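You operate a simulated robot arm through the tools that you are given. There is no shell and no other tool.

The job below is to be done with a simulated robot arm. You get a single attempt, and the scene is never put back.

JOB
Close up the old brown book and put its glass weight and wedge in the brown tray.
Fine: weight off first, turn the leaf back, shut the cover; only then does the wedge go in the tray, standing; book unmoved, spine whole; leave the other wedge and the cloth weight. Set down upright: brown wedge.

The check looks at the end state, three seconds after you hand in, the way a careful person would. Anything else that was tipped, shoved, dropped, spilled or broken makes it a failure. Lids that push on must go on centred and level and be pressed home; caps that screw on are set level and turned clockwise until they are tight. Flat cloth is picked up by pressing the open fingertips on it (5 to 10 N) and closing them slowly along it; thin cloth reads only 2 to 8 mm in the jaws.

ROBOT AND FRAMES
A 7-joint arm with a fingered hand, fixed in place. Base frame: the origin is on the floor under the middle of its stand, x ahead of it, y to its left, z up; the work surface is at about z = 740. Readings come in mm, degrees, newtons and seconds.
It reaches about 1228 mm from its shoulder. Its first joint turns from -115.0 to 115.0 degrees. Payload 5 kg.
The TCP is the grasp point between the finger pads, 32 mm short of the fingertips. In the tool frame z runs along the fingers and y along their closing line. The gripper opens to 160 mm; its body begins 89 mm behind the TCP. The gripper is a hand of 4 fingers: y runs from the thumb to the fingers, the wrist lies at [0, 0, -267] in the tool frame, and closing takes about 1.5 s.
Orientation is that of the tool frame in the base frame, as a unit quaternion [w, x, y, z]. With the fingers straight down and closing along the base's y, the tool's x points along the base's -x, its y along +y and its z along -z.

CONTROLS
- The arm moves only by the tool play_rows. Its argument "motion" is text: rows parted by semicolons, each of 7 numbers parted by spaces: the shift along the tool's x, y, z in mm, then the turn, a rotation vector about the tool's x, y, z in degrees, then the opening, from 0 (shut) to 1 (fully open). In form: tx ty tz rx ry rz gripper; .... A call has 1 to 20 rows; each row shifts and turns the commanded pose from where the row before left it, along the tool's axes as they then stand. Rows are played at 5 a second. More than 50 mm and 8.6 degrees between two rows, or a gripper value outside its range, and nothing of the call is played. A pose out of reach is approached as far as the arm can. The call stops where the force on the tool passes 40 N (or 10 N more than at its start, if that is more) or the arm is blocked; 0.2 s more then pass. Each finger travels about 45 mm/s and halts on what it meets, pressing with about 23 N; the grip force reading is that of the motor and also rises with nothing between the fingers. The clock runs only during rows and for 0.2 s after the last one: add rows that do not move to give the fingers time. The reply holds the time, the measured pose of the TCP, the force on the tool along the base axes, the opening and the grip force, in the units named above and with some noise, with the torque about the TCP (base axes, N m) and any sound that the robot's microphone picked up, and new pictures: "views" is both (left out), scene, wrist or none.
- Cameras (640 x 400 px; columns grow to the right, rows downward): "scene" is fixed at [399.6, -499, 1536.6]; the picture's right is [0.96, -0.27, 0.00], its down [-0.16, -0.56, -0.81] and it looks along [0.22, 0.78, -0.58] (base axes); focal length 332 px, centre (320, 200). "wrist" rides on the gripper at [80, -4, -114] in the tool frame; the picture's right is [0.05, 1.00, 0.00], its down [-0.82, 0.04, -0.58] and it looks along [-0.58, 0.03, 0.82] (tool axes); focal length 265 px, centre (320, 200). There is no depth. A picture from a camera that has moved, and an enlarged one, comes with that camera's place and axes in the base frame and with its lens.
- move_column(by): slides the trunk up (or, below 0, down) by that many mm; the arm rides with it, the base frame stays. It gives what a move gives, with no picture.
- grasp_type(shape): the hand has 4 fingers and takes this shape, open, in about a second: jaw (thumb against the fingers, like two jaws); tri (thumb and two fingers); tip (a fingertip pinch); poke (one finger out to press); point (the index stretched); flat (the hand flat); cup (the hand cupped); fist (a fist). The gripper value then closes the fingers along that shape, each until it touches; the sizes above hold for jaw. It gives what a move gives, with no picture.
- enlarge(camera, box): a new picture of the part [left, top, right, bottom] of that camera's present view, enlarged. It takes no simulated time.
- close_job(): hands the job in; it is judged then, once.

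Places have to be worked out from the pictures, the camera data and where the tool is seen. Open the gripper and draw the arm clear of the work before you hand the job in, unless the task says otherwise.

The tools are called after "Call:" as name(argument=value, ...) on one line, values as JSON. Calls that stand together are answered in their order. play_rows: Moves the arm, as the interface text tells. Its arguments: {"type":"object","properties":{"motion":{"type":"string"},"views":{"type":"string","enum":["both","scene","wrist","none"]}},"required":["motion"]} The other tools are called the same way: move_column (by) moves the trunk up or down; grasp_type (shape) gives the hand a shape; enlarge (camera, box) takes an enlarged picture of a part of a camera's view; close_job () hands the job in.

At the start:

```text
time_s: 0.0
tcp_pos: [484.9, 433.6, 1097.3]
ee_rot: [0.0, 0.0, 1.0, -0.001]
wrist_force: [-0.4, 0.3, 0.0]
ft_torque: [0.01, 0.0, 0.04]
gripper_width: 159.7
gripper_force: 0.0
shape: jaw
trunk travel left (down, up): [-575.0, 415.0]
```

scene: 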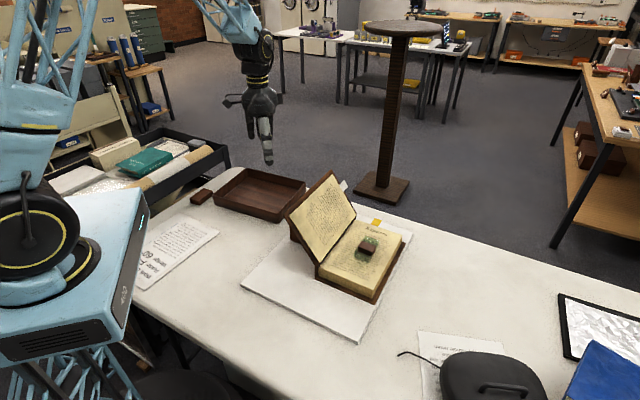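
wrist: 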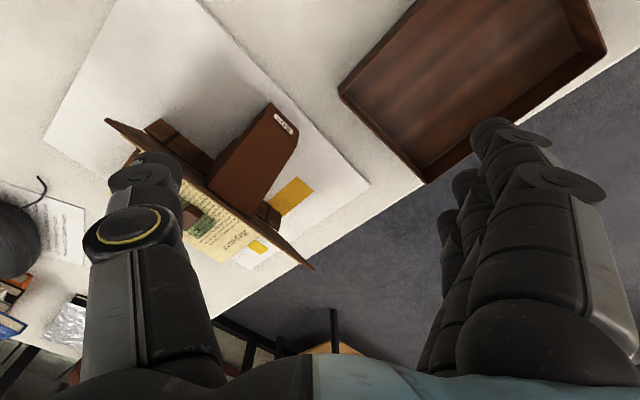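

I'll look closely at the book, tray and the papers before moving anything.

Call:
enlarge(camera="scene", box=[240, 150, 440, 350])

Call:
enlarge(camera="scene", box=[120, 150, 320, 300])

Call:
enlarge(camera="wrist", box=[90, 80, 330, 280])

Call:
enlarge(camera="scene", box=[380, 270, 640, 400])

```text
2.00 times, centred on (340, 250) of scene
camera zoom: at [399.6, -499.0, 1536.6], right [0.96, -0.27, 0.0], down [-0.16, -0.56, -0.81], along [0.22, 0.78, -0.58], focal length 665 px, centre (280, 100)
```

zoom: 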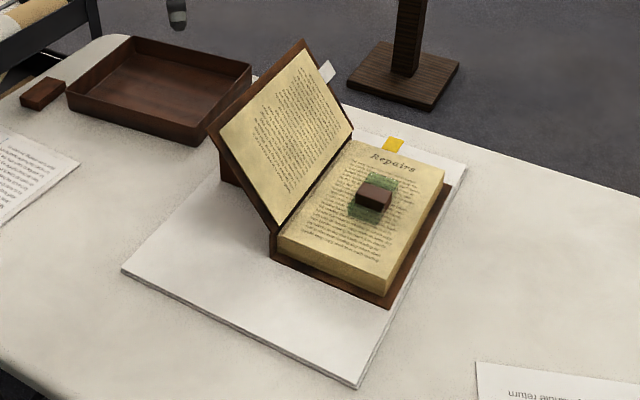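

```text
2.67 times, centred on (220, 225) of scene
camera zoom: at [399.6, -499.0, 1536.6], right [0.96, -0.27, 0.0], down [-0.16, -0.56, -0.81], along [0.22, 0.78, -0.58], focal length 886 px, centre (587, 133)
```

zoom: 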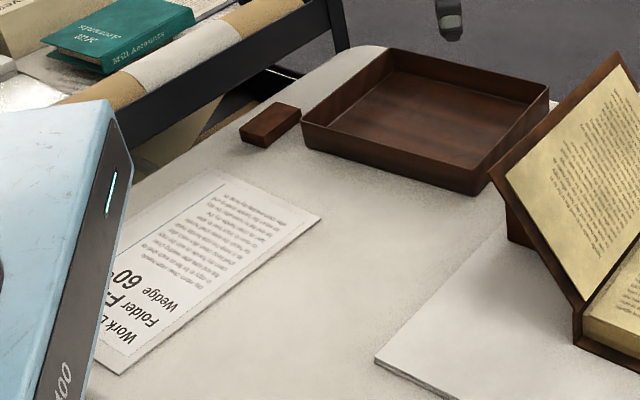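

```text
2.00 times, centred on (210, 180) of wrist
camera zoom: at [404.6, 429.1, 1211.0], right [-0.05, 1.0, 0.0], down [0.82, 0.04, 0.58], along [0.58, 0.03, -0.82], focal length 531 px, centre (540, 240)
```

zoom: 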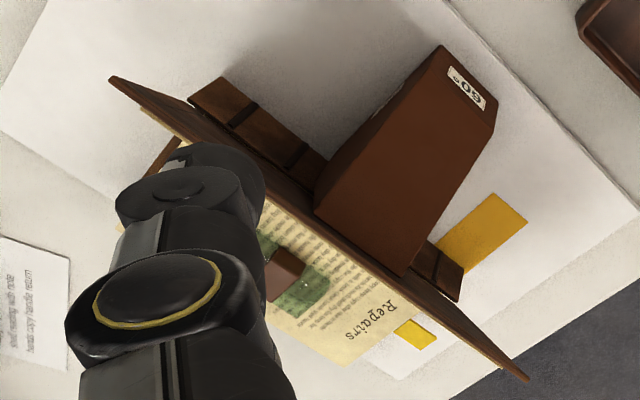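

```text
2.46 times, centred on (510, 335) of scene
camera zoom: at [399.6, -499.0, 1536.6], right [0.96, -0.27, 0.0], down [-0.16, -0.56, -0.81], along [0.22, 0.78, -0.58], focal length 818 px, centre (-148, -132)
```

zoom: 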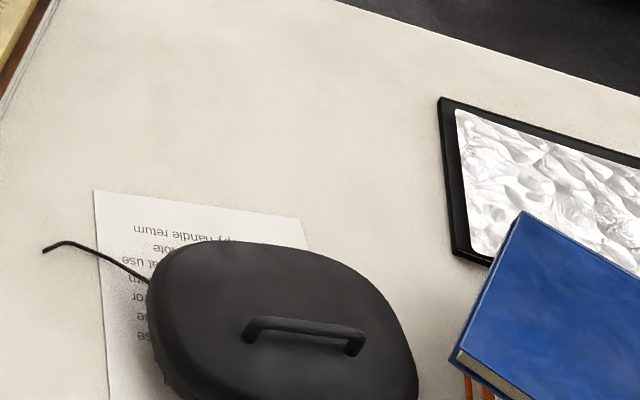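

Let me read the written work order on the left and the other details.

Call:
enlarge(camera="scene", box=[130, 205, 225, 295])

Call:
enlarge(camera="scene", box=[40, 125, 240, 215])

Call:
enlarge(camera="scene", box=[280, 160, 410, 310])

Call:
enlarge(camera="wrist", box=[170, 90, 320, 270])

```text
4.44 times, centred on (178, 250) of scene
camera zoom: at [399.6, -499.0, 1536.6], right [0.96, -0.27, 0.0], down [-0.16, -0.56, -0.81], along [0.22, 0.78, -0.58], focal length 1477 px, centre (953, -22)
```

zoom: 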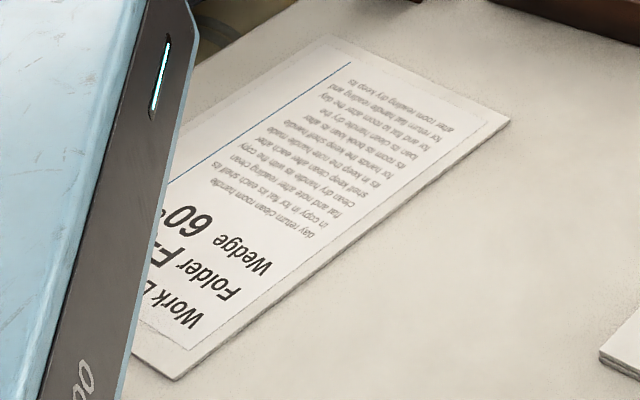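

```text
3.20 times, centred on (140, 170) of scene
camera zoom: at [399.6, -499.0, 1536.6], right [0.96, -0.27, 0.0], down [-0.16, -0.56, -0.81], along [0.22, 0.78, -0.58], focal length 1064 px, centre (896, 296)
```

zoom: 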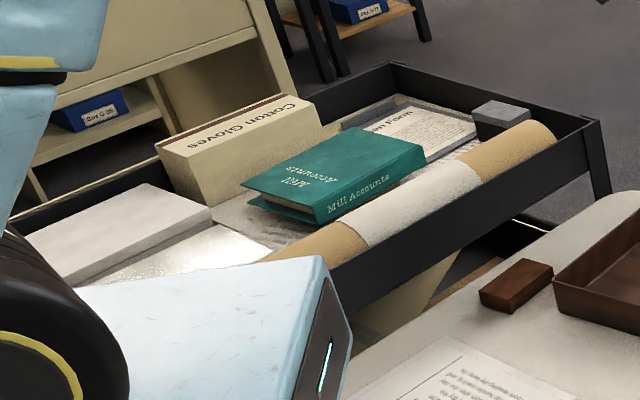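

```text
2.67 times, centred on (345, 235) of scene
camera zoom: at [399.6, -499.0, 1536.6], right [0.96, -0.27, 0.0], down [-0.16, -0.56, -0.81], along [0.22, 0.78, -0.58], focal length 886 px, centre (253, 107)
```

zoom: 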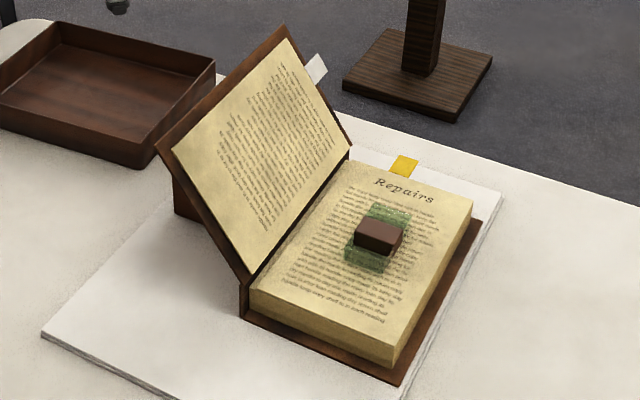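

```text
2.22 times, centred on (245, 180) of wrist
camera zoom: at [404.6, 429.1, 1211.0], right [-0.05, 1.0, 0.0], down [0.82, 0.04, 0.58], along [0.58, 0.03, -0.82], focal length 590 px, centre (487, 244)
```

zoom: 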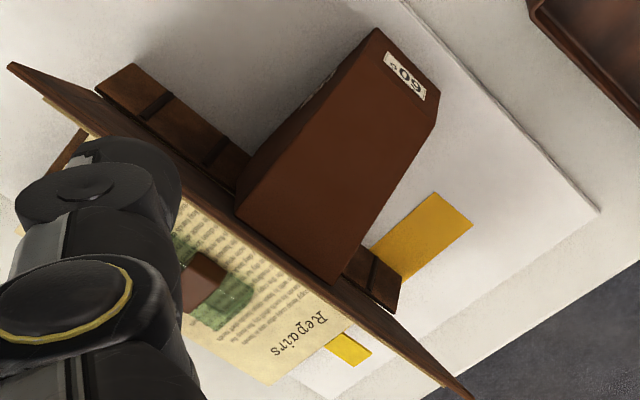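

Geometry estimate so far: the grey board's corners lie near (350,206), (624,-66), (969,281), so the book is turned about 45°. I'll zoom further for precise edges.

Call:
enlarge(camera="scene", box=[300, 210, 380, 260])

Call:
enlarge(camera="scene", box=[340, 210, 420, 260])

Call:
enlarge(camera="scene", box=[310, 255, 390, 305])

Call:
enlarge(camera="scene", box=[280, 165, 360, 215])

```text
8.00 times, centred on (340, 235) of scene
camera zoom: at [399.6, -499.0, 1536.6], right [0.96, -0.27, 0.0], down [-0.16, -0.56, -0.81], along [0.22, 0.78, -0.58], focal length 2659 px, centre (160, -80)
```

zoom: 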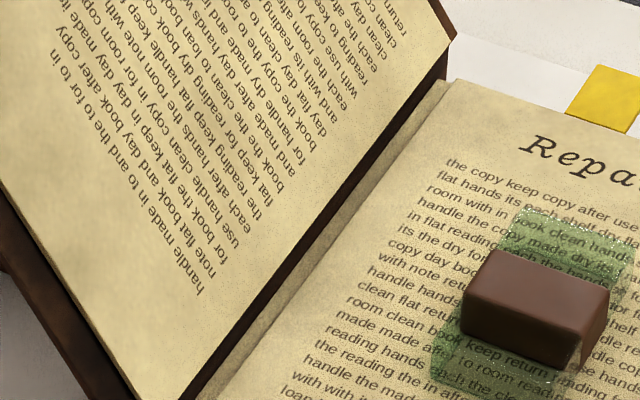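

```text
8.00 times, centred on (380, 235) of scene
camera zoom: at [399.6, -499.0, 1536.6], right [0.96, -0.27, 0.0], down [-0.16, -0.56, -0.81], along [0.22, 0.78, -0.58], focal length 2659 px, centre (-160, -80)
```

zoom: 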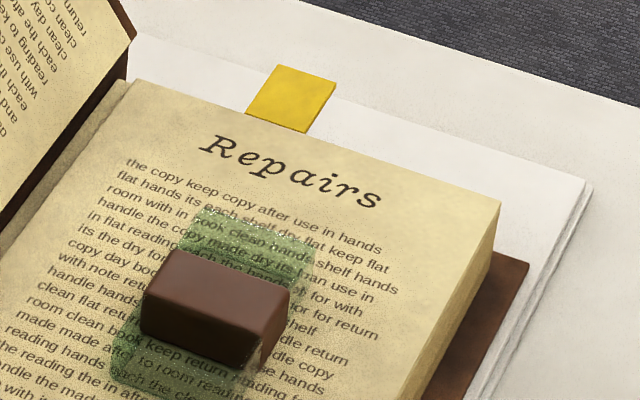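

```text
8.00 times, centred on (350, 280) of scene
camera zoom: at [399.6, -499.0, 1536.6], right [0.96, -0.27, 0.0], down [-0.16, -0.56, -0.81], along [0.22, 0.78, -0.58], focal length 2659 px, centre (80, -440)
```

zoom: 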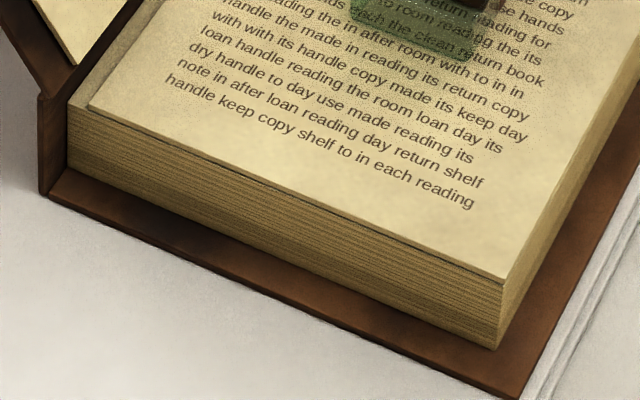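

```text
8.00 times, centred on (320, 190) of scene
camera zoom: at [399.6, -499.0, 1536.6], right [0.96, -0.27, 0.0], down [-0.16, -0.56, -0.81], along [0.22, 0.78, -0.58], focal length 2659 px, centre (320, 280)
```

zoom: 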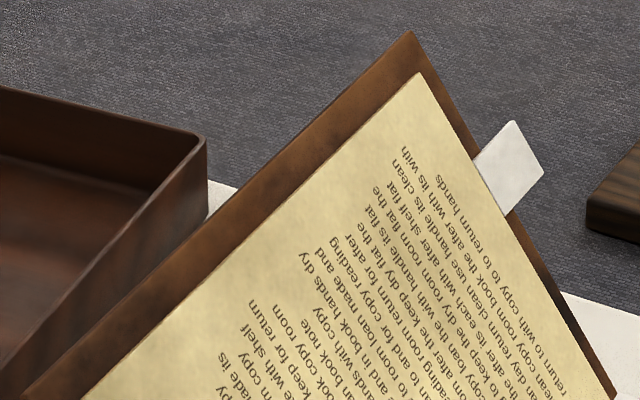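

The book's frame is worked out: back-cover tail/spine corner ≈ (573,167), text block top ≈ z 785, cover leaning back about 60° with its top edge near z 957, and the glass weight's knob ≈ (747,200). I'll shift the arm over (staying high) so the wrist camera sees the wedge and book unobstructed.

Call:
play_rows(motion="0 -45 0 0 0 0 1; 0 -45 0 0 0 0 1; 0 -45 0 0 0 0 1; 0 -15 0 0 0 0 1; 0 0 0 0 0 0 1", views="both")

```text
time_s: 1.2
tcp_pos: [483.8, 281.8, 1097.4]
ee_rot: [0.0, -0.001, 1.0, 0.0]
wrist_force: [0.3, -0.1, 0.2]
ft_torque: [0.01, 0.0, -0.03]
gripper_width: 160.1
gripper_force: 0.0
shape: jaw
trunk travel left (down, up): [-575.0, 415.0]
camera wrist: at [403.6, 277.8, 1211.1], right [-0.05, 1.0, 0.0], down [0.82, 0.04, 0.58], along [0.58, 0.03, -0.82], focal length 265 px, centre (320, 200)
```

scene: 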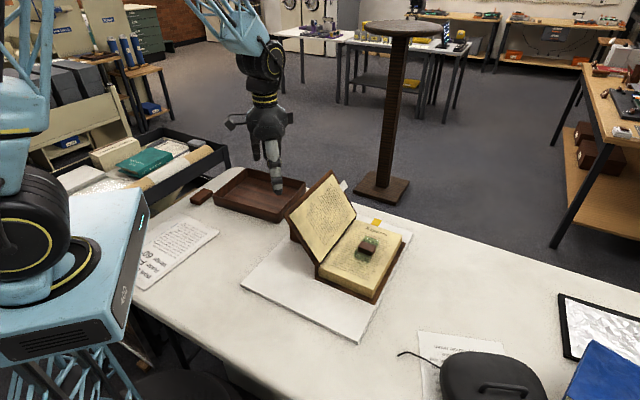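
wrist: 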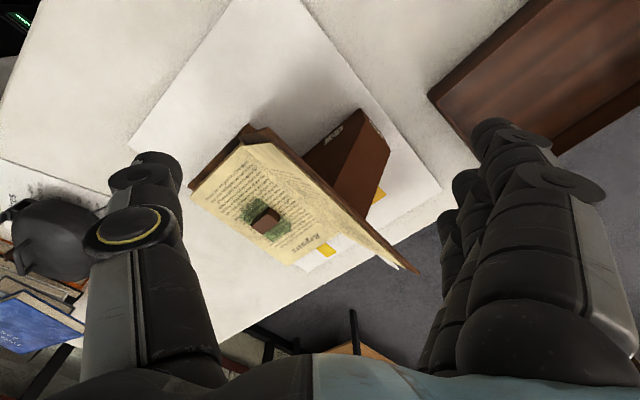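

Call:
enlarge(camera="wrist", box=[180, 90, 300, 190])

Call:
enlarge(camera="wrist", box=[290, 90, 430, 290])

Call:
enlarge(camera="wrist", box=[180, 120, 340, 280])

```text
4.00 times, centred on (240, 140) of wrist
camera zoom: at [403.6, 277.8, 1211.1], right [-0.05, 1.0, 0.0], down [0.82, 0.04, 0.58], along [0.58, 0.03, -0.82], focal length 1062 px, centre (640, 440)
```

zoom: 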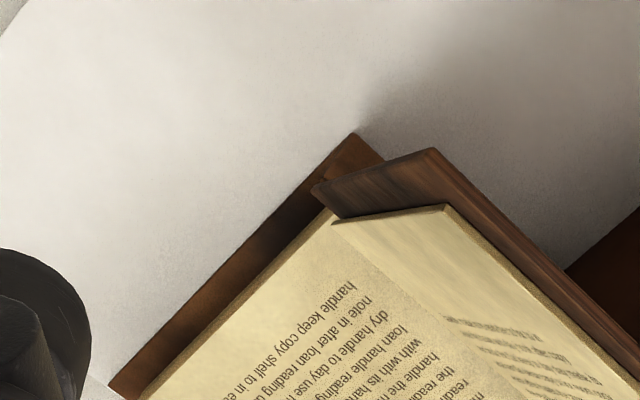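

```text
2.00 times, centred on (360, 190) of wrist
camera zoom: at [403.6, 277.8, 1211.1], right [-0.05, 1.0, 0.0], down [0.82, 0.04, 0.58], along [0.58, 0.03, -0.82], focal length 531 px, centre (240, 220)
```

zoom: 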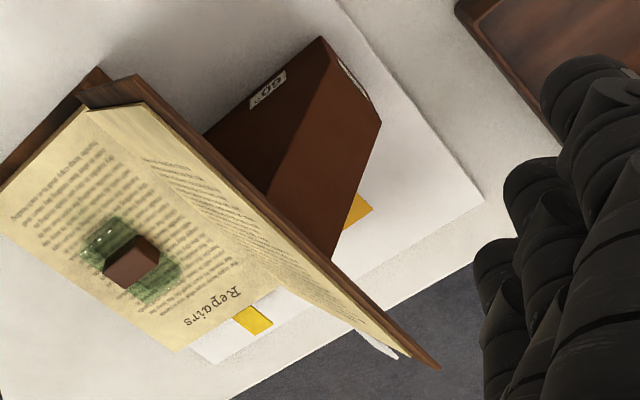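

```text
2.50 times, centred on (260, 200) of wrist
camera zoom: at [403.6, 277.8, 1211.1], right [-0.05, 1.0, 0.0], down [0.82, 0.04, 0.58], along [0.58, 0.03, -0.82], focal length 664 px, centre (470, 200)
```

zoom: 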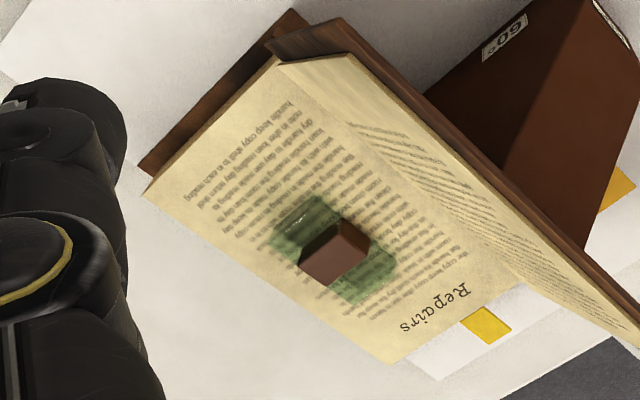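

Call:
enlarge(camera="wrist", box=[335, 95, 405, 145])

Call:
enlarge(camera="wrist", box=[295, 95, 395, 235])

Call:
enlarge(camera="wrist", box=[340, 210, 430, 280])

```text
8.00 times, centred on (370, 120) of wrist
camera zoom: at [403.6, 277.8, 1211.1], right [-0.05, 1.0, 0.0], down [0.82, 0.04, 0.58], along [0.58, 0.03, -0.82], focal length 2123 px, centre (-80, 840)
```

zoom: 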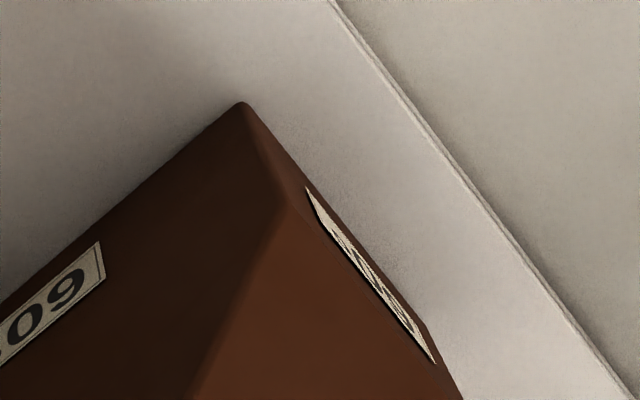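

```text
2.86 times, centred on (345, 165) of wrist
camera zoom: at [403.6, 277.8, 1211.1], right [-0.05, 1.0, 0.0], down [0.82, 0.04, 0.58], along [0.58, 0.03, -0.82], focal length 758 px, centre (249, 300)
```

zoom: 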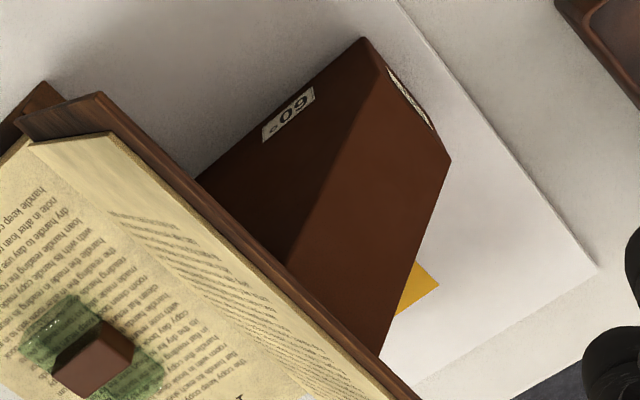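

```text
5.71 times, centred on (385, 245) of wrist
camera zoom: at [403.6, 277.8, 1211.1], right [-0.05, 1.0, 0.0], down [0.82, 0.04, 0.58], along [0.58, 0.03, -0.82], focal length 1517 px, centre (-51, -57)
```

zoom: 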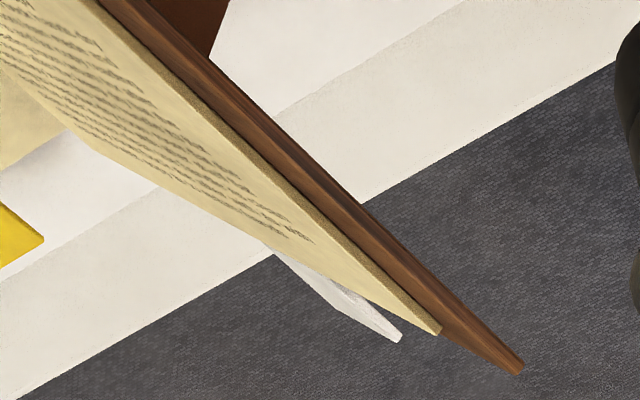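

The wedge turns out to be a ~67 mm thick prism (along the spine direction) standing behind the cover with its ridge at about z 925; page top triangulates to z ≈ 795 and the weight's knob to ≈ (746,190), top z ≈ 820. I'll go over the weight staying high above the cover edge and turn the hand so it closes along the spine direction.

Call:
play_rows(motion="-37.5 -13.1 0 0 0 0 1; -37.5 -13.1 0 0 0 0 1; -37.5 -13.1 0 0 0 0 1; -37.5 -13.1 0 0 0 0 1; -37.5 -13.1 0 0 0 0 1; -37.5 -13.1 0 0 0 0 1; -37.5 -13.1 0 0 0 0 1; 0 0 0 0 0 7.57 1; 0 0 0 0 0 7.57 1; 0 0 0 0 0 7.57 0.8; 0 0 0 0 0 7.57 0.7; 0 0 0 0 0 7.57 0.6; 0 0 0 0 0 7.57 0.5; 0 0 0 0 0 0 0.5", views="both")

```text
time_s: 4.2
tcp_pos: [747.9, 192.3, 1097.7]
ee_rot: [-0.001, 0.386, 0.922, 0.0]
wrist_force: [-0.3, -0.5, 0.0]
ft_torque: [-0.01, 0.02, -0.01]
gripper_width: 80.8
gripper_force: 0.0
shape: jaw
trunk travel left (down, up): [-575.0, 415.0]
camera wrist: at [688.3, 246.0, 1211.0], right [0.68, 0.74, 0.0], down [0.6, -0.55, 0.58], along [0.43, -0.39, -0.82], focal length 265 px, centre (320, 200)
```

scene: 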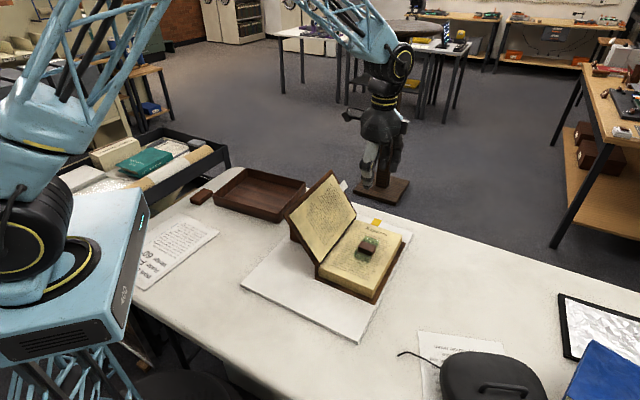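
wrist: 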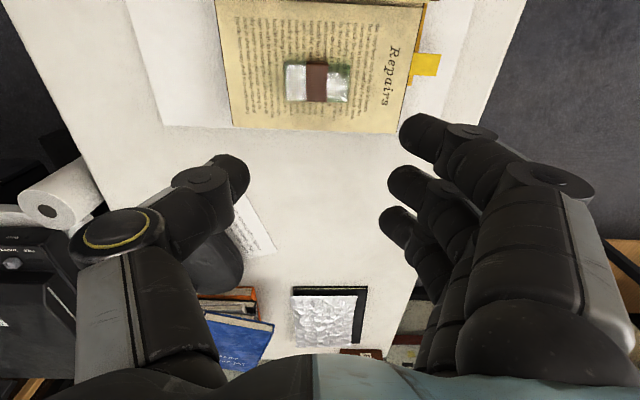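

Call:
enlarge(camera="wrist", box=[200, 0, 440, 150])

Call:
enlarge(camera="wrist", box=[277, 50, 357, 110])

```text
2.67 times, centred on (320, 75) of wrist
camera zoom: at [688.3, 246.0, 1211.0], right [0.68, 0.74, 0.0], down [0.6, -0.55, 0.58], along [0.43, -0.39, -0.82], focal length 708 px, centre (320, 533)
```

zoom: 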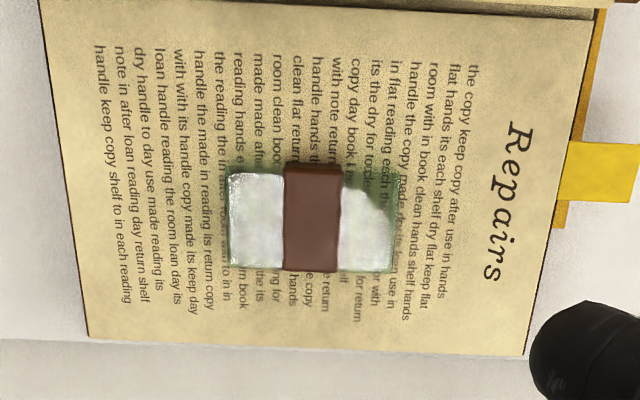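

```text
6.67 times, centred on (317, 80) of wrist
camera zoom: at [688.3, 246.0, 1211.0], right [0.68, 0.74, 0.0], down [0.6, -0.55, 0.58], along [0.43, -0.39, -0.82], focal length 1769 px, centre (340, 1000)
```

zoom: 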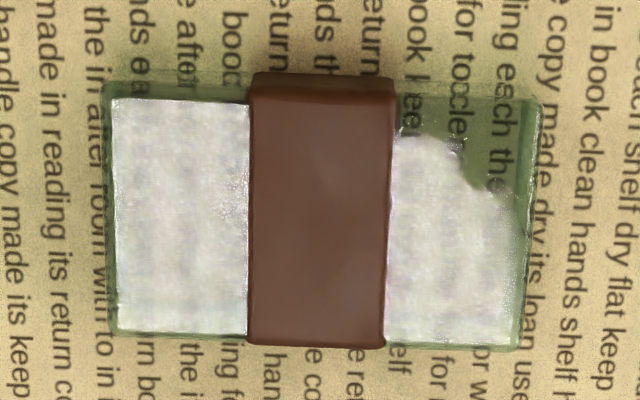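

The weight is aligned with the hand's axes and sits at about (745.5,189.5). I shift ~4 mm along the closing line and descend to just above it with the fingers at 64 mm.

Call:
play_rows(motion="0 -3.7 30 0 0 0 0.4; 0 0 45 0 0 0 0.4; 0 0 45 0 0 0 0.4; 0 0 45 0 0 0 0.4; 0 0 40 0 0 0 0.4; 0 0 22 0 0 0 0.4; 0 0 0 0 0 0 0.4", views="both")

```text
time_s: 5.8
tcp_pos: [744.0, 188.7, 870.3]
ee_rot: [0.0, 0.386, 0.923, -0.001]
wrist_force: [0.5, -0.2, -1.1]
ft_torque: [0.0, -0.01, 0.0]
gripper_width: 64.7
gripper_force: 0.0
shape: jaw
trunk travel left (down, up): [-575.0, 415.0]
camera wrist: at [685.1, 243.4, 984.9], right [0.68, 0.74, 0.0], down [0.6, -0.55, 0.58], along [0.43, -0.39, -0.82], focal length 265 px, centre (320, 200)
```

scene: 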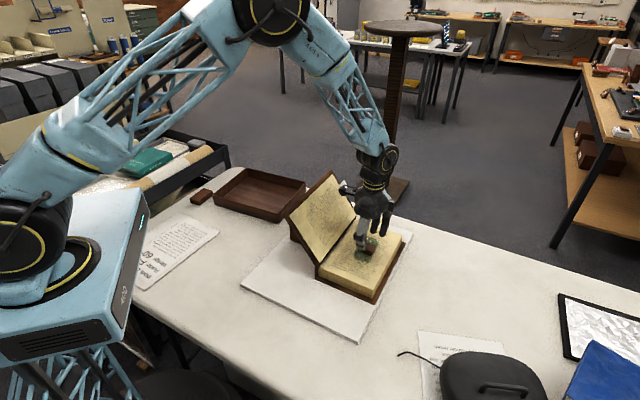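
wrist: 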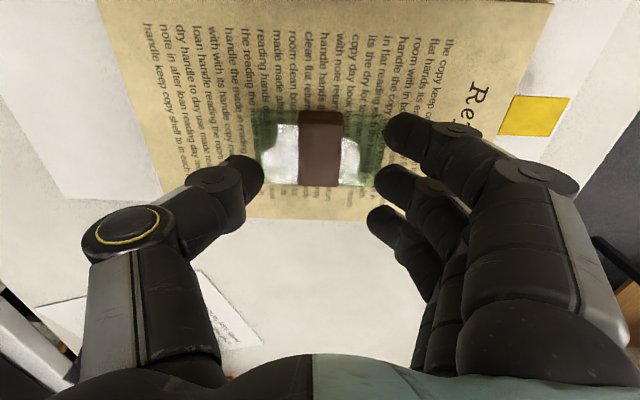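

Alignment looks good (knob centred between thumb and fingers). Lowering to TCP z ≈ 837 so the fingertips sit just above the glass plate, then closing gently with time to settle.

Call:
play_rows(motion="1 0 17 0 0 0 0.4; 1 0 10 0 0 0 0.4; 0 0 6 0 0 0 0.4; 0 0 0 0 0 0 0.4", views="wrist")

Call:
enlarge(camera="scene", box=[310, 190, 430, 265])

```text
time_s: 6.6
tcp_pos: [747.3, 193.3, 848.3]
ee_rot: [0.006, 0.386, 0.922, 0.005]
wrist_force: [-3.3, -0.2, 36.8]
ft_torque: [0.5, -0.27, 0.03]
gripper_width: 65.3
gripper_force: 0.0
shape: jaw
trunk travel left (down, up): [-575.0, 415.0]
stopped in row 3: the force on the tool passed its limit at 45 N (the readings are from after the stop); the commanded pose is now the measured one
camera wrist: at [686.8, 246.8, 961.7], right [0.67, 0.74, 0.01], down [0.59, -0.55, 0.58], along [0.44, -0.39, -0.81], focal length 265 px, centre (320, 200)
```

wrist: 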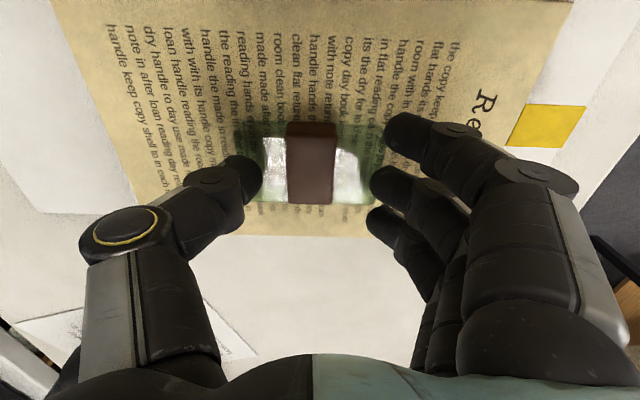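

```text
5.33 times, centred on (370, 228) of scene
camera zoom: at [399.6, -499.0, 1536.6], right [0.96, -0.27, 0.0], down [-0.16, -0.56, -0.81], along [0.22, 0.78, -0.58], focal length 1773 px, centre (53, 53)
```

zoom: 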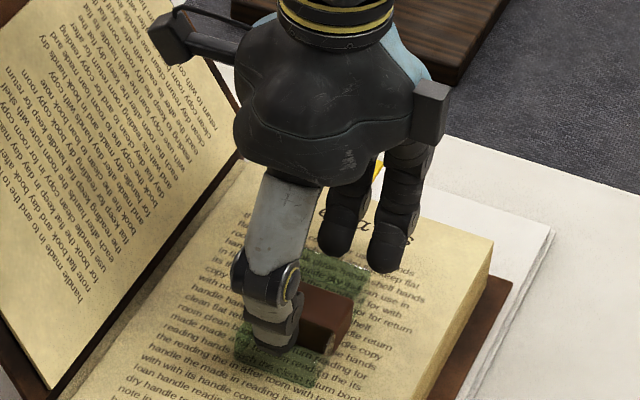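

The fingertips met the glass plate already at TCP z ≈ 848 (tips ≈ 815), so the plate is thicker/higher than I judged. I lift off 5 mm to release the pressure and re-inspect.

Call:
play_rows(motion="0 0 -6 0 0 0 0.4; 0 0 0 0 0 0 0.4", views="both")

Call:
enlarge(camera="scene", box=[340, 210, 400, 255])

Call:
enlarge(camera="wrist", box=[220, 100, 420, 225])

```text
time_s: 7.2
tcp_pos: [746.0, 191.6, 850.2]
ee_rot: [0.003, 0.386, 0.923, 0.002]
wrist_force: [0.0, -0.1, 5.4]
ft_torque: [0.14, -0.13, -0.02]
gripper_width: 63.6
gripper_force: 0.1
shape: jaw
trunk travel left (down, up): [-575.0, 415.0]
camera wrist: at [686.2, 245.4, 964.2], right [0.68, 0.74, 0.01], down [0.6, -0.55, 0.58], along [0.43, -0.39, -0.81], focal length 265 px, centre (320, 200)
```

scene: 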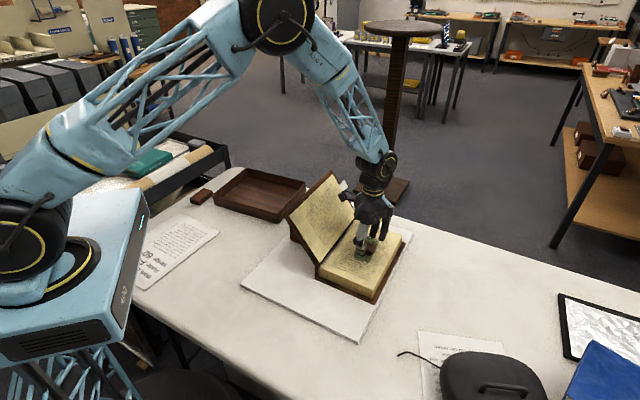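
wrist: 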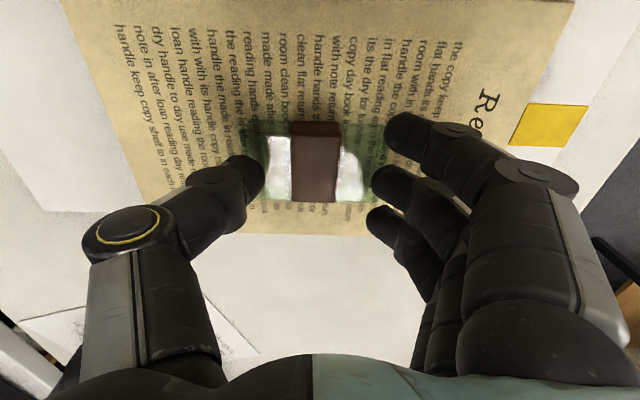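

```text
8.89 times, centred on (370, 232) of scene
camera zoom: at [399.6, -499.0, 1536.6], right [0.96, -0.27, 0.0], down [-0.16, -0.56, -0.81], along [0.22, 0.78, -0.58], focal length 2954 px, centre (-124, -89)
```

zoom: 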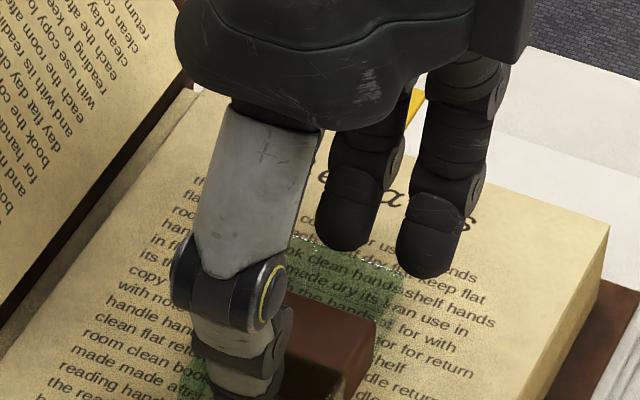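

```text
3.20 times, centred on (320, 162) of wrist
camera zoom: at [686.2, 245.4, 964.2], right [0.68, 0.74, 0.01], down [0.6, -0.55, 0.58], along [0.43, -0.39, -0.81], focal length 849 px, centre (320, 320)
```

zoom: 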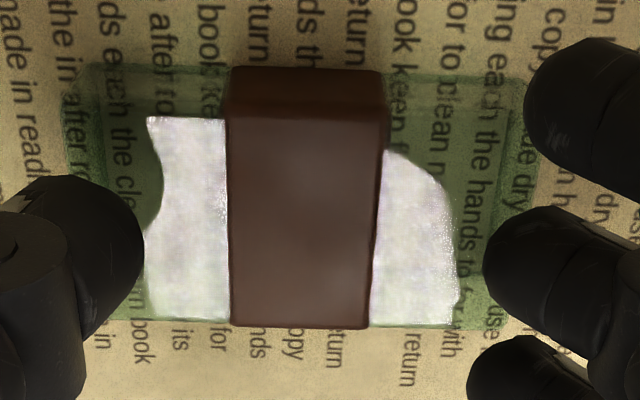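

Knob top re-triangulates to z ≈ 821; contact with the glass occurs at TCP ≈ 849 with this opening. I'll stay ~3–4 mm above that, re-centre 3 mm, and close slowly while watching the force.

Call:
play_rows(motion="0 -3 0 0 0 0 0.4; 0 0 0 0 0 0 0.36; 0 0 0 0 0 0 0.32; 0 0 0 0 0 0 0.28; 0 0 0 0 0 0 0.24; 0 0 0 0 0 0 0.24", views="both")

Call:
enlarge(camera="wrist", box=[220, 100, 420, 225])

Call:
enlarge(camera="scene", box=[340, 210, 400, 255])

```text
time_s: 8.6
tcp_pos: [745.1, 189.4, 850.5]
ee_rot: [0.002, 0.386, 0.923, 0.003]
wrist_force: [-1.1, 0.3, 0.5]
ft_torque: [0.12, -0.09, 0.03]
gripper_width: 37.2
gripper_force: 11.7
shape: jaw
trunk travel left (down, up): [-575.0, 415.0]
camera wrist: at [684.3, 243.9, 964.2], right [0.67, 0.74, 0.01], down [0.6, -0.55, 0.58], along [0.43, -0.39, -0.81], focal length 265 px, centre (320, 200)
```

scene: 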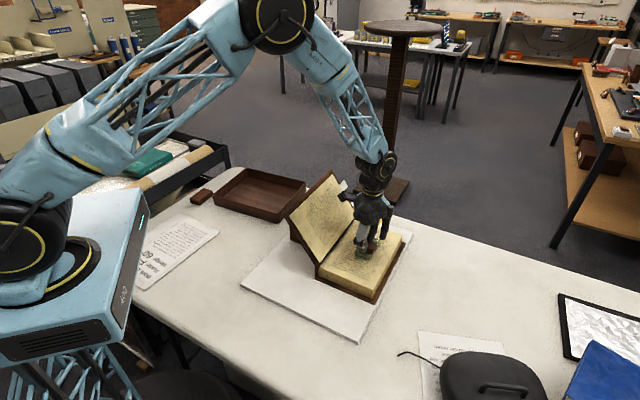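
wrist: 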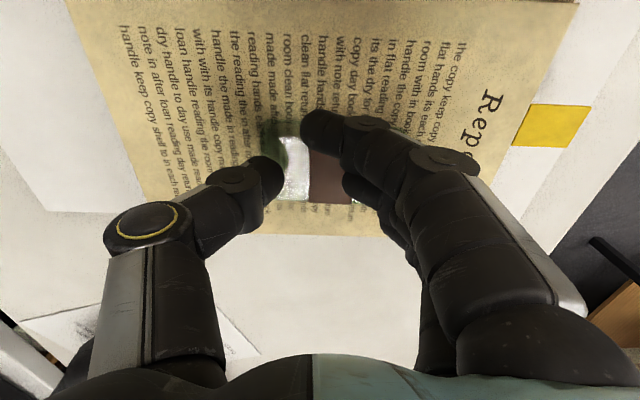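

```text
3.20 times, centred on (320, 162) of wrist
camera zoom: at [684.3, 243.9, 964.2], right [0.67, 0.74, 0.01], down [0.6, -0.55, 0.58], along [0.43, -0.39, -0.81], focal length 849 px, centre (320, 320)
```

zoom: 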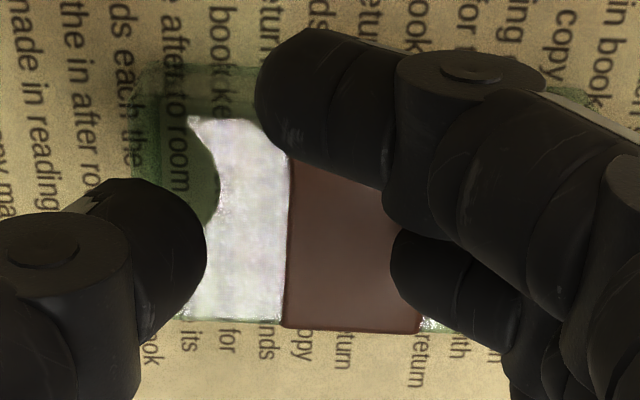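

```text
8.89 times, centred on (370, 232) of scene
camera zoom: at [399.6, -499.0, 1536.6], right [0.96, -0.27, 0.0], down [-0.16, -0.56, -0.81], along [0.22, 0.78, -0.58], focal length 2954 px, centre (-124, -89)
```

zoom: 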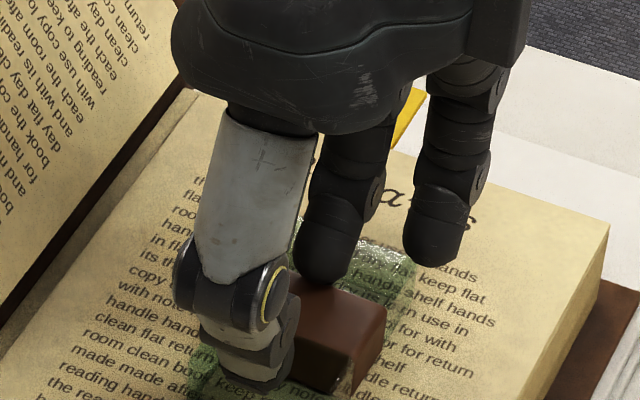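

The wrist geometry shows the three fingertips are ~9 mm shorter than the thumb and spaced ±28 mm, so only the middle finger could meet the knob and it is riding near its top; this is not a sound grip. I open, lift clear and check the fingertip-pinch shape instead.

Call:
play_rows(motion="0 0 0 0 0 0 0.3; 0 0 0 0 0 0 0.45; 0 0 0 0 0 0 0.45; 0 0 -20 0 0 0 0.45; 0 0 -40 0 0 0 0.45; 0 0 -45 0 0 0 0.45; 0 0 -45 0 0 0 0.45; 0 0 0 0 0 0 0.45", views="wrist")

Call:
grasp_type(shape="tip")

Call:
play_rows(motion="0 0 0 0 0 0 1; 0 0 0 0 0 0 1", views="both")

```text
time_s: 10.4
tcp_pos: [742.0, 191.3, 1001.6]
ee_rot: [0.003, 0.386, 0.922, 0.003]
wrist_force: [0.3, -0.8, -0.7]
ft_torque: [0.02, -0.07, -0.01]
gripper_width: 71.6
gripper_force: 0.0
shape: jaw
trunk travel left (down, up): [-575.0, 415.0]
camera wrist: at [682.0, 243.6, 1115.1], right [0.67, 0.74, 0.01], down [0.6, -0.55, 0.58], along [0.43, -0.39, -0.81], focal length 265 px, centre (320, 200)
```

wrist: 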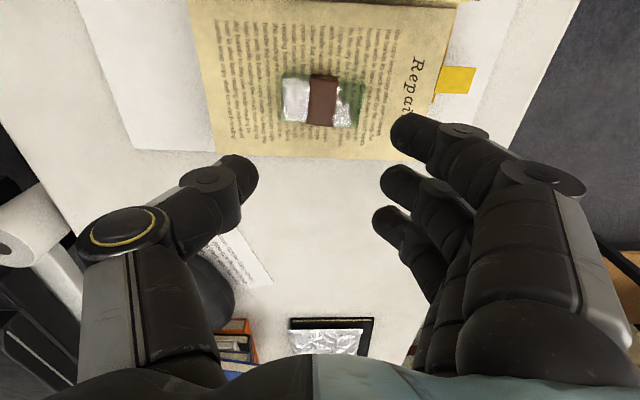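

```text
time_s: 11.3
tcp_pos: [743.3, 189.9, 1001.9]
ee_rot: [0.003, 0.385, 0.923, 0.003]
wrist_force: [-0.1, 0.0, 0.0]
ft_torque: [-0.01, -0.01, 0.02]
gripper_width: 159.7
gripper_force: 0.0
shape: tip
trunk travel left (down, up): [-575.0, 415.0]
```

```text
time_s: 11.9
tcp_pos: [741.7, 188.9, 1000.4]
ee_rot: [0.003, 0.386, 0.922, 0.003]
wrist_force: [-0.4, 0.4, 0.4]
ft_torque: [-0.01, 0.01, 0.01]
gripper_width: 160.2
gripper_force: 0.0
shape: tip
trunk travel left (down, up): [-575.0, 415.0]
camera wrist: at [682.1, 243.7, 1115.0], right [0.67, 0.74, 0.01], down [0.6, -0.55, 0.58], along [0.43, -0.39, -0.81], focal length 265 px, centre (320, 200)
```

scene: 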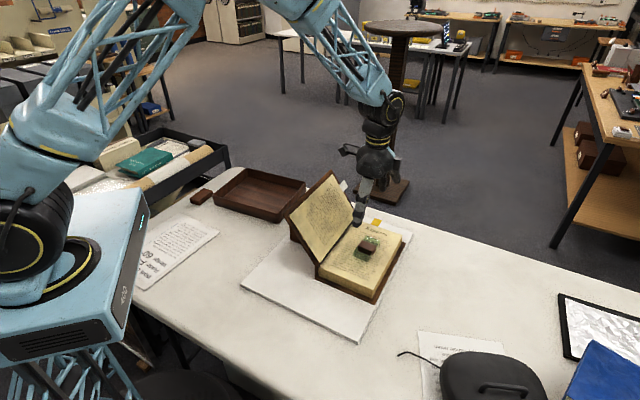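
wrist: 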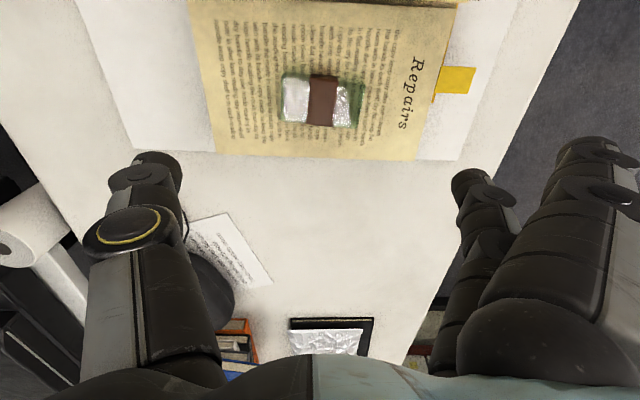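

Call:
play_rows(motion="0 0 0 0 0 0 0.7; 0 0 0 0 0 0 0.5; 0 0 0 0 0 0 0.35; 0 0 0 0 0 0 0.3; 0 0 0 0 0 0 0.3; 0 0 0 0 0 0 0.3", views="both")

Call:
enlarge(camera="scene", box=[330, 120, 420, 240])

Call:
enlarge(camera="wrist", box=[270, 60, 380, 140])

```text
time_s: 13.3
tcp_pos: [742.7, 190.4, 1001.5]
ee_rot: [0.003, 0.385, 0.923, 0.003]
wrist_force: [-0.1, -0.6, 0.4]
ft_torque: [0.01, 0.02, -0.02]
gripper_width: 48.3
gripper_force: 0.1
shape: tip
trunk travel left (down, up): [-575.0, 415.0]
camera wrist: at [682.1, 243.7, 1115.0], right [0.67, 0.74, 0.01], down [0.6, -0.55, 0.58], along [0.43, -0.39, -0.81], focal length 265 px, centre (320, 200)
```

scene: 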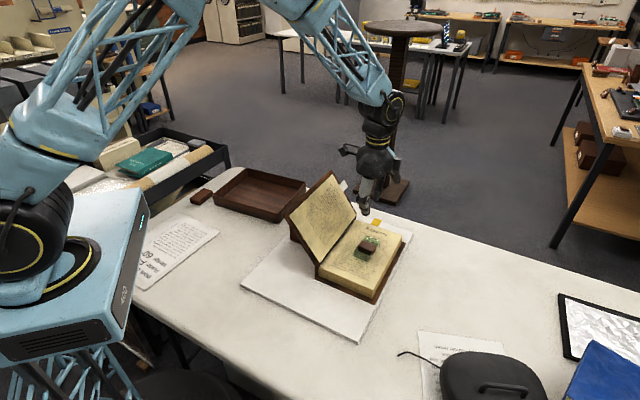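
wrist: 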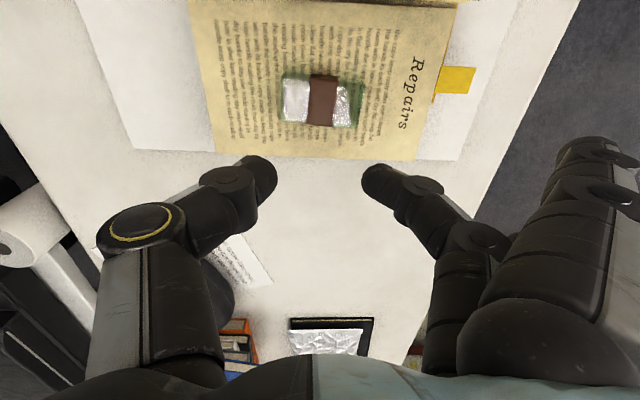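

```text
3.33 times, centred on (375, 180) of scene
camera zoom: at [399.6, -499.0, 1536.6], right [0.96, -0.27, 0.0], down [-0.16, -0.56, -0.81], along [0.22, 0.78, -0.58], focal length 1108 px, centre (137, 267)
```

zoom: 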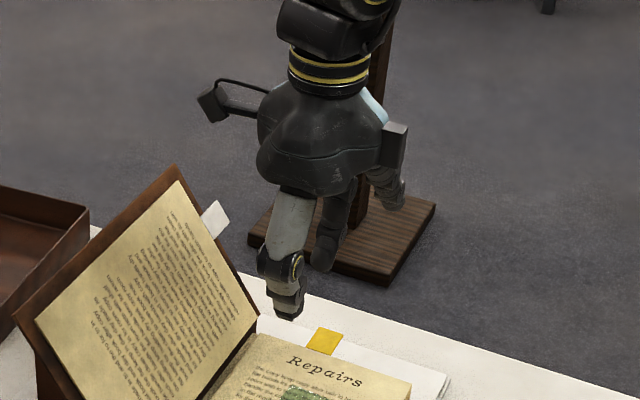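

```text
5.00 times, centred on (325, 100) of wrist
camera zoom: at [682.1, 243.7, 1115.0], right [0.67, 0.74, 0.01], down [0.6, -0.55, 0.58], along [0.43, -0.39, -0.81], focal length 1327 px, centre (295, 700)
```

zoom: 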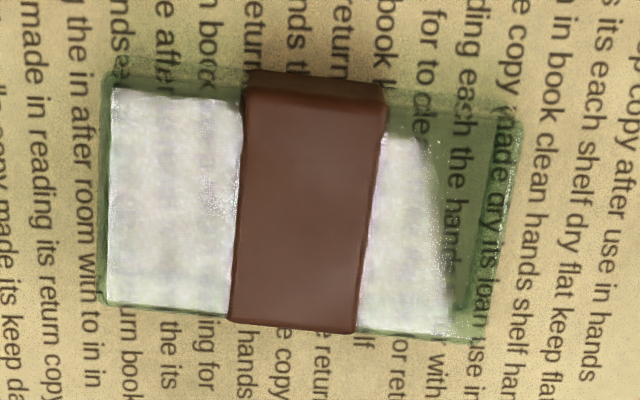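

In the tip shape the thumb pinches against only the middle finger, with the other two out of the way, which suits the small knob; the thumb tip reaches ~8 mm lower than the finger, so I'll tilt the hand 7.5° to level them. The weight is now turned 3° with respect to the hand; I correct for that, move in and descend to z ≈ 875 for a check.

Call:
play_rows(motion="0 0 0 0 0 3.2 0.36; 1.8 10.7 0 0 0 0 0.36; 0 0 45 0 0 0 0.36; 0 0 45 0 0 0 0.36; 0 0 36 0 0 0 0.36; 0 0 0 7.5 0 0 0.36; 0 0 0 0 0 0 0.36; 0 0 0 0 0 0 0.36", views="both")

Call:
enlarge(camera="scene", box=[320, 190, 420, 265])

Call:
enlarge(camera="wrist", box=[220, 90, 420, 215])

```text
time_s: 15.1
tcp_pos: [749.8, 198.0, 874.4]
ee_rot: [-0.023, 0.412, 0.909, -0.057]
wrist_force: [-0.4, -0.4, -1.0]
ft_torque: [0.02, -0.03, 0.02]
gripper_width: 57.2
gripper_force: 0.1
shape: tip
trunk travel left (down, up): [-575.0, 415.0]
camera wrist: at [705.3, 264.9, 988.5], right [0.71, 0.69, -0.12], down [0.62, -0.54, 0.57], along [0.33, -0.48, -0.81], focal length 265 px, centre (320, 200)
```

scene: 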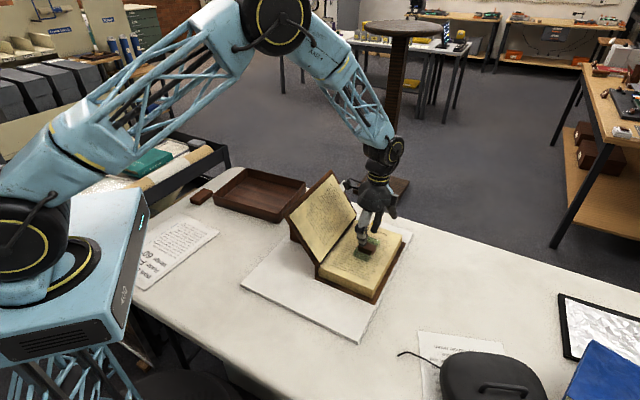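
wrist: 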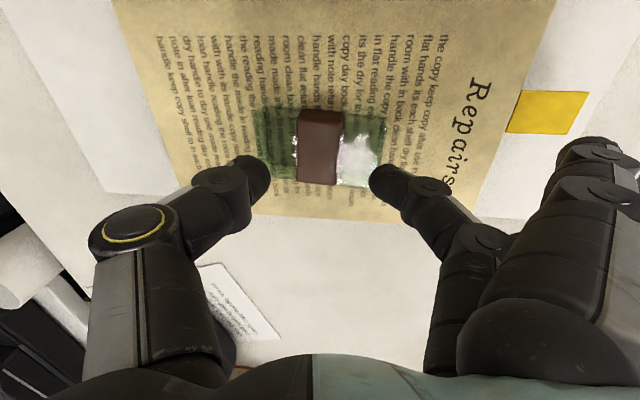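

```text
5.33 times, centred on (370, 228) of scene
camera zoom: at [399.6, -499.0, 1536.6], right [0.96, -0.27, 0.0], down [-0.16, -0.56, -0.81], along [0.22, 0.78, -0.58], focal length 1773 px, centre (53, 53)
```

zoom: 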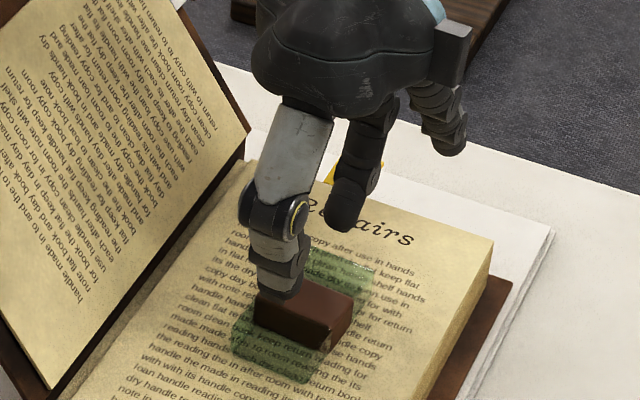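

```text
3.20 times, centred on (320, 152) of wrist
camera zoom: at [705.3, 264.9, 988.5], right [0.71, 0.69, -0.12], down [0.62, -0.54, 0.57], along [0.33, -0.48, -0.81], focal length 849 px, centre (320, 352)
```

zoom: 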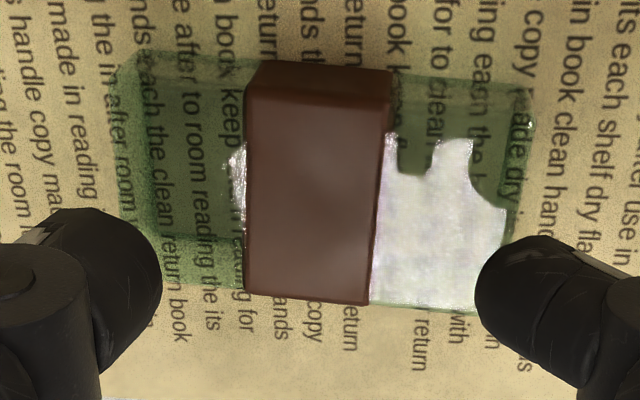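

Now the thumb tip is near z 840 and the finger tip about level with it; combining with the earlier touch, the glass top is ≈ z 808 and the knob top ≈ 821. Descending 28 mm leaves the tips ~3 mm above the glass.

Call:
play_rows(motion="0 0 15 0 0 0 0.36; 0 0 9 0 0 0 0.36; 0 0 4 0 0 0 0.36; 0 0 0 0 0 0 0.36", views="both")

Call:
enlarge(camera="scene", box=[340, 215, 400, 255])

Call:
enlarge(camera="wrist", box=[220, 100, 420, 225])

```text
time_s: 16.1
tcp_pos: [749.8, 197.2, 850.5]
ee_rot: [-0.022, 0.411, 0.91, -0.054]
wrist_force: [9.2, 5.4, 36.2]
ft_torque: [1.13, -1.04, -0.1]
gripper_width: 60.5
gripper_force: 0.1
shape: tip
trunk travel left (down, up): [-575.0, 415.0]
camera wrist: at [702.4, 263.5, 963.7], right [0.71, 0.69, -0.12], down [0.62, -0.54, 0.57], along [0.33, -0.48, -0.81], focal length 265 px, centre (320, 200)
```

scene: 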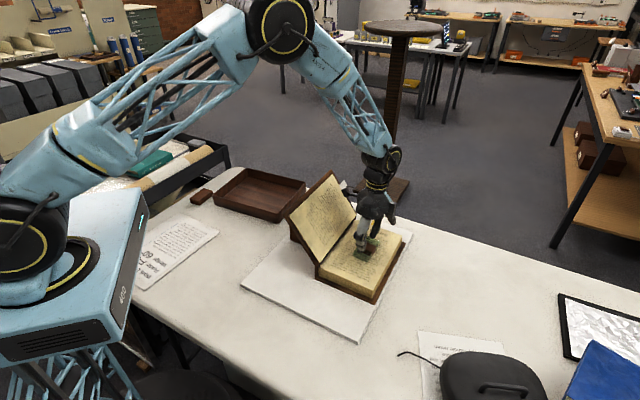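
wrist: 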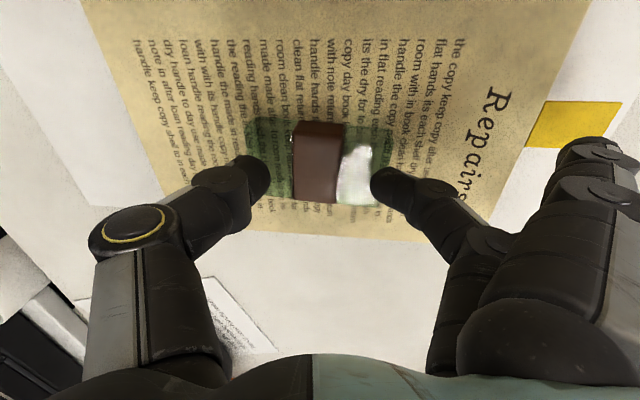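

```text
10.00 times, centred on (370, 235) of scene
camera zoom: at [399.6, -499.0, 1536.6], right [0.96, -0.27, 0.0], down [-0.16, -0.56, -0.81], along [0.22, 0.78, -0.58], focal length 3324 px, centre (-180, -150)
```

zoom: 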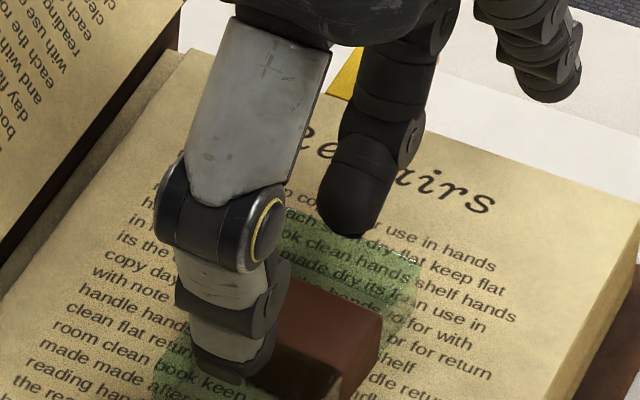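

```text
3.20 times, centred on (320, 162) of wrist
camera zoom: at [702.4, 263.5, 963.7], right [0.71, 0.69, -0.12], down [0.62, -0.54, 0.57], along [0.33, -0.48, -0.81], focal length 849 px, centre (320, 320)
```

zoom: 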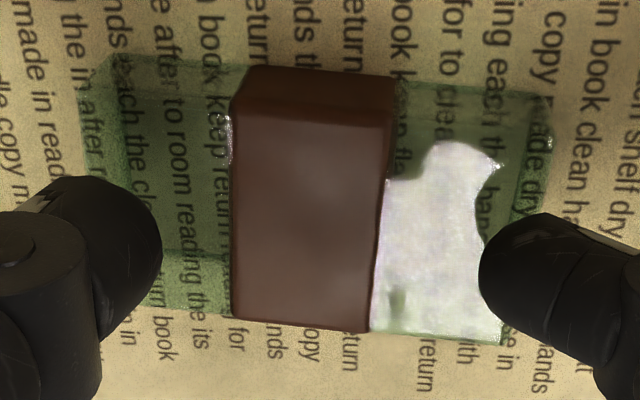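

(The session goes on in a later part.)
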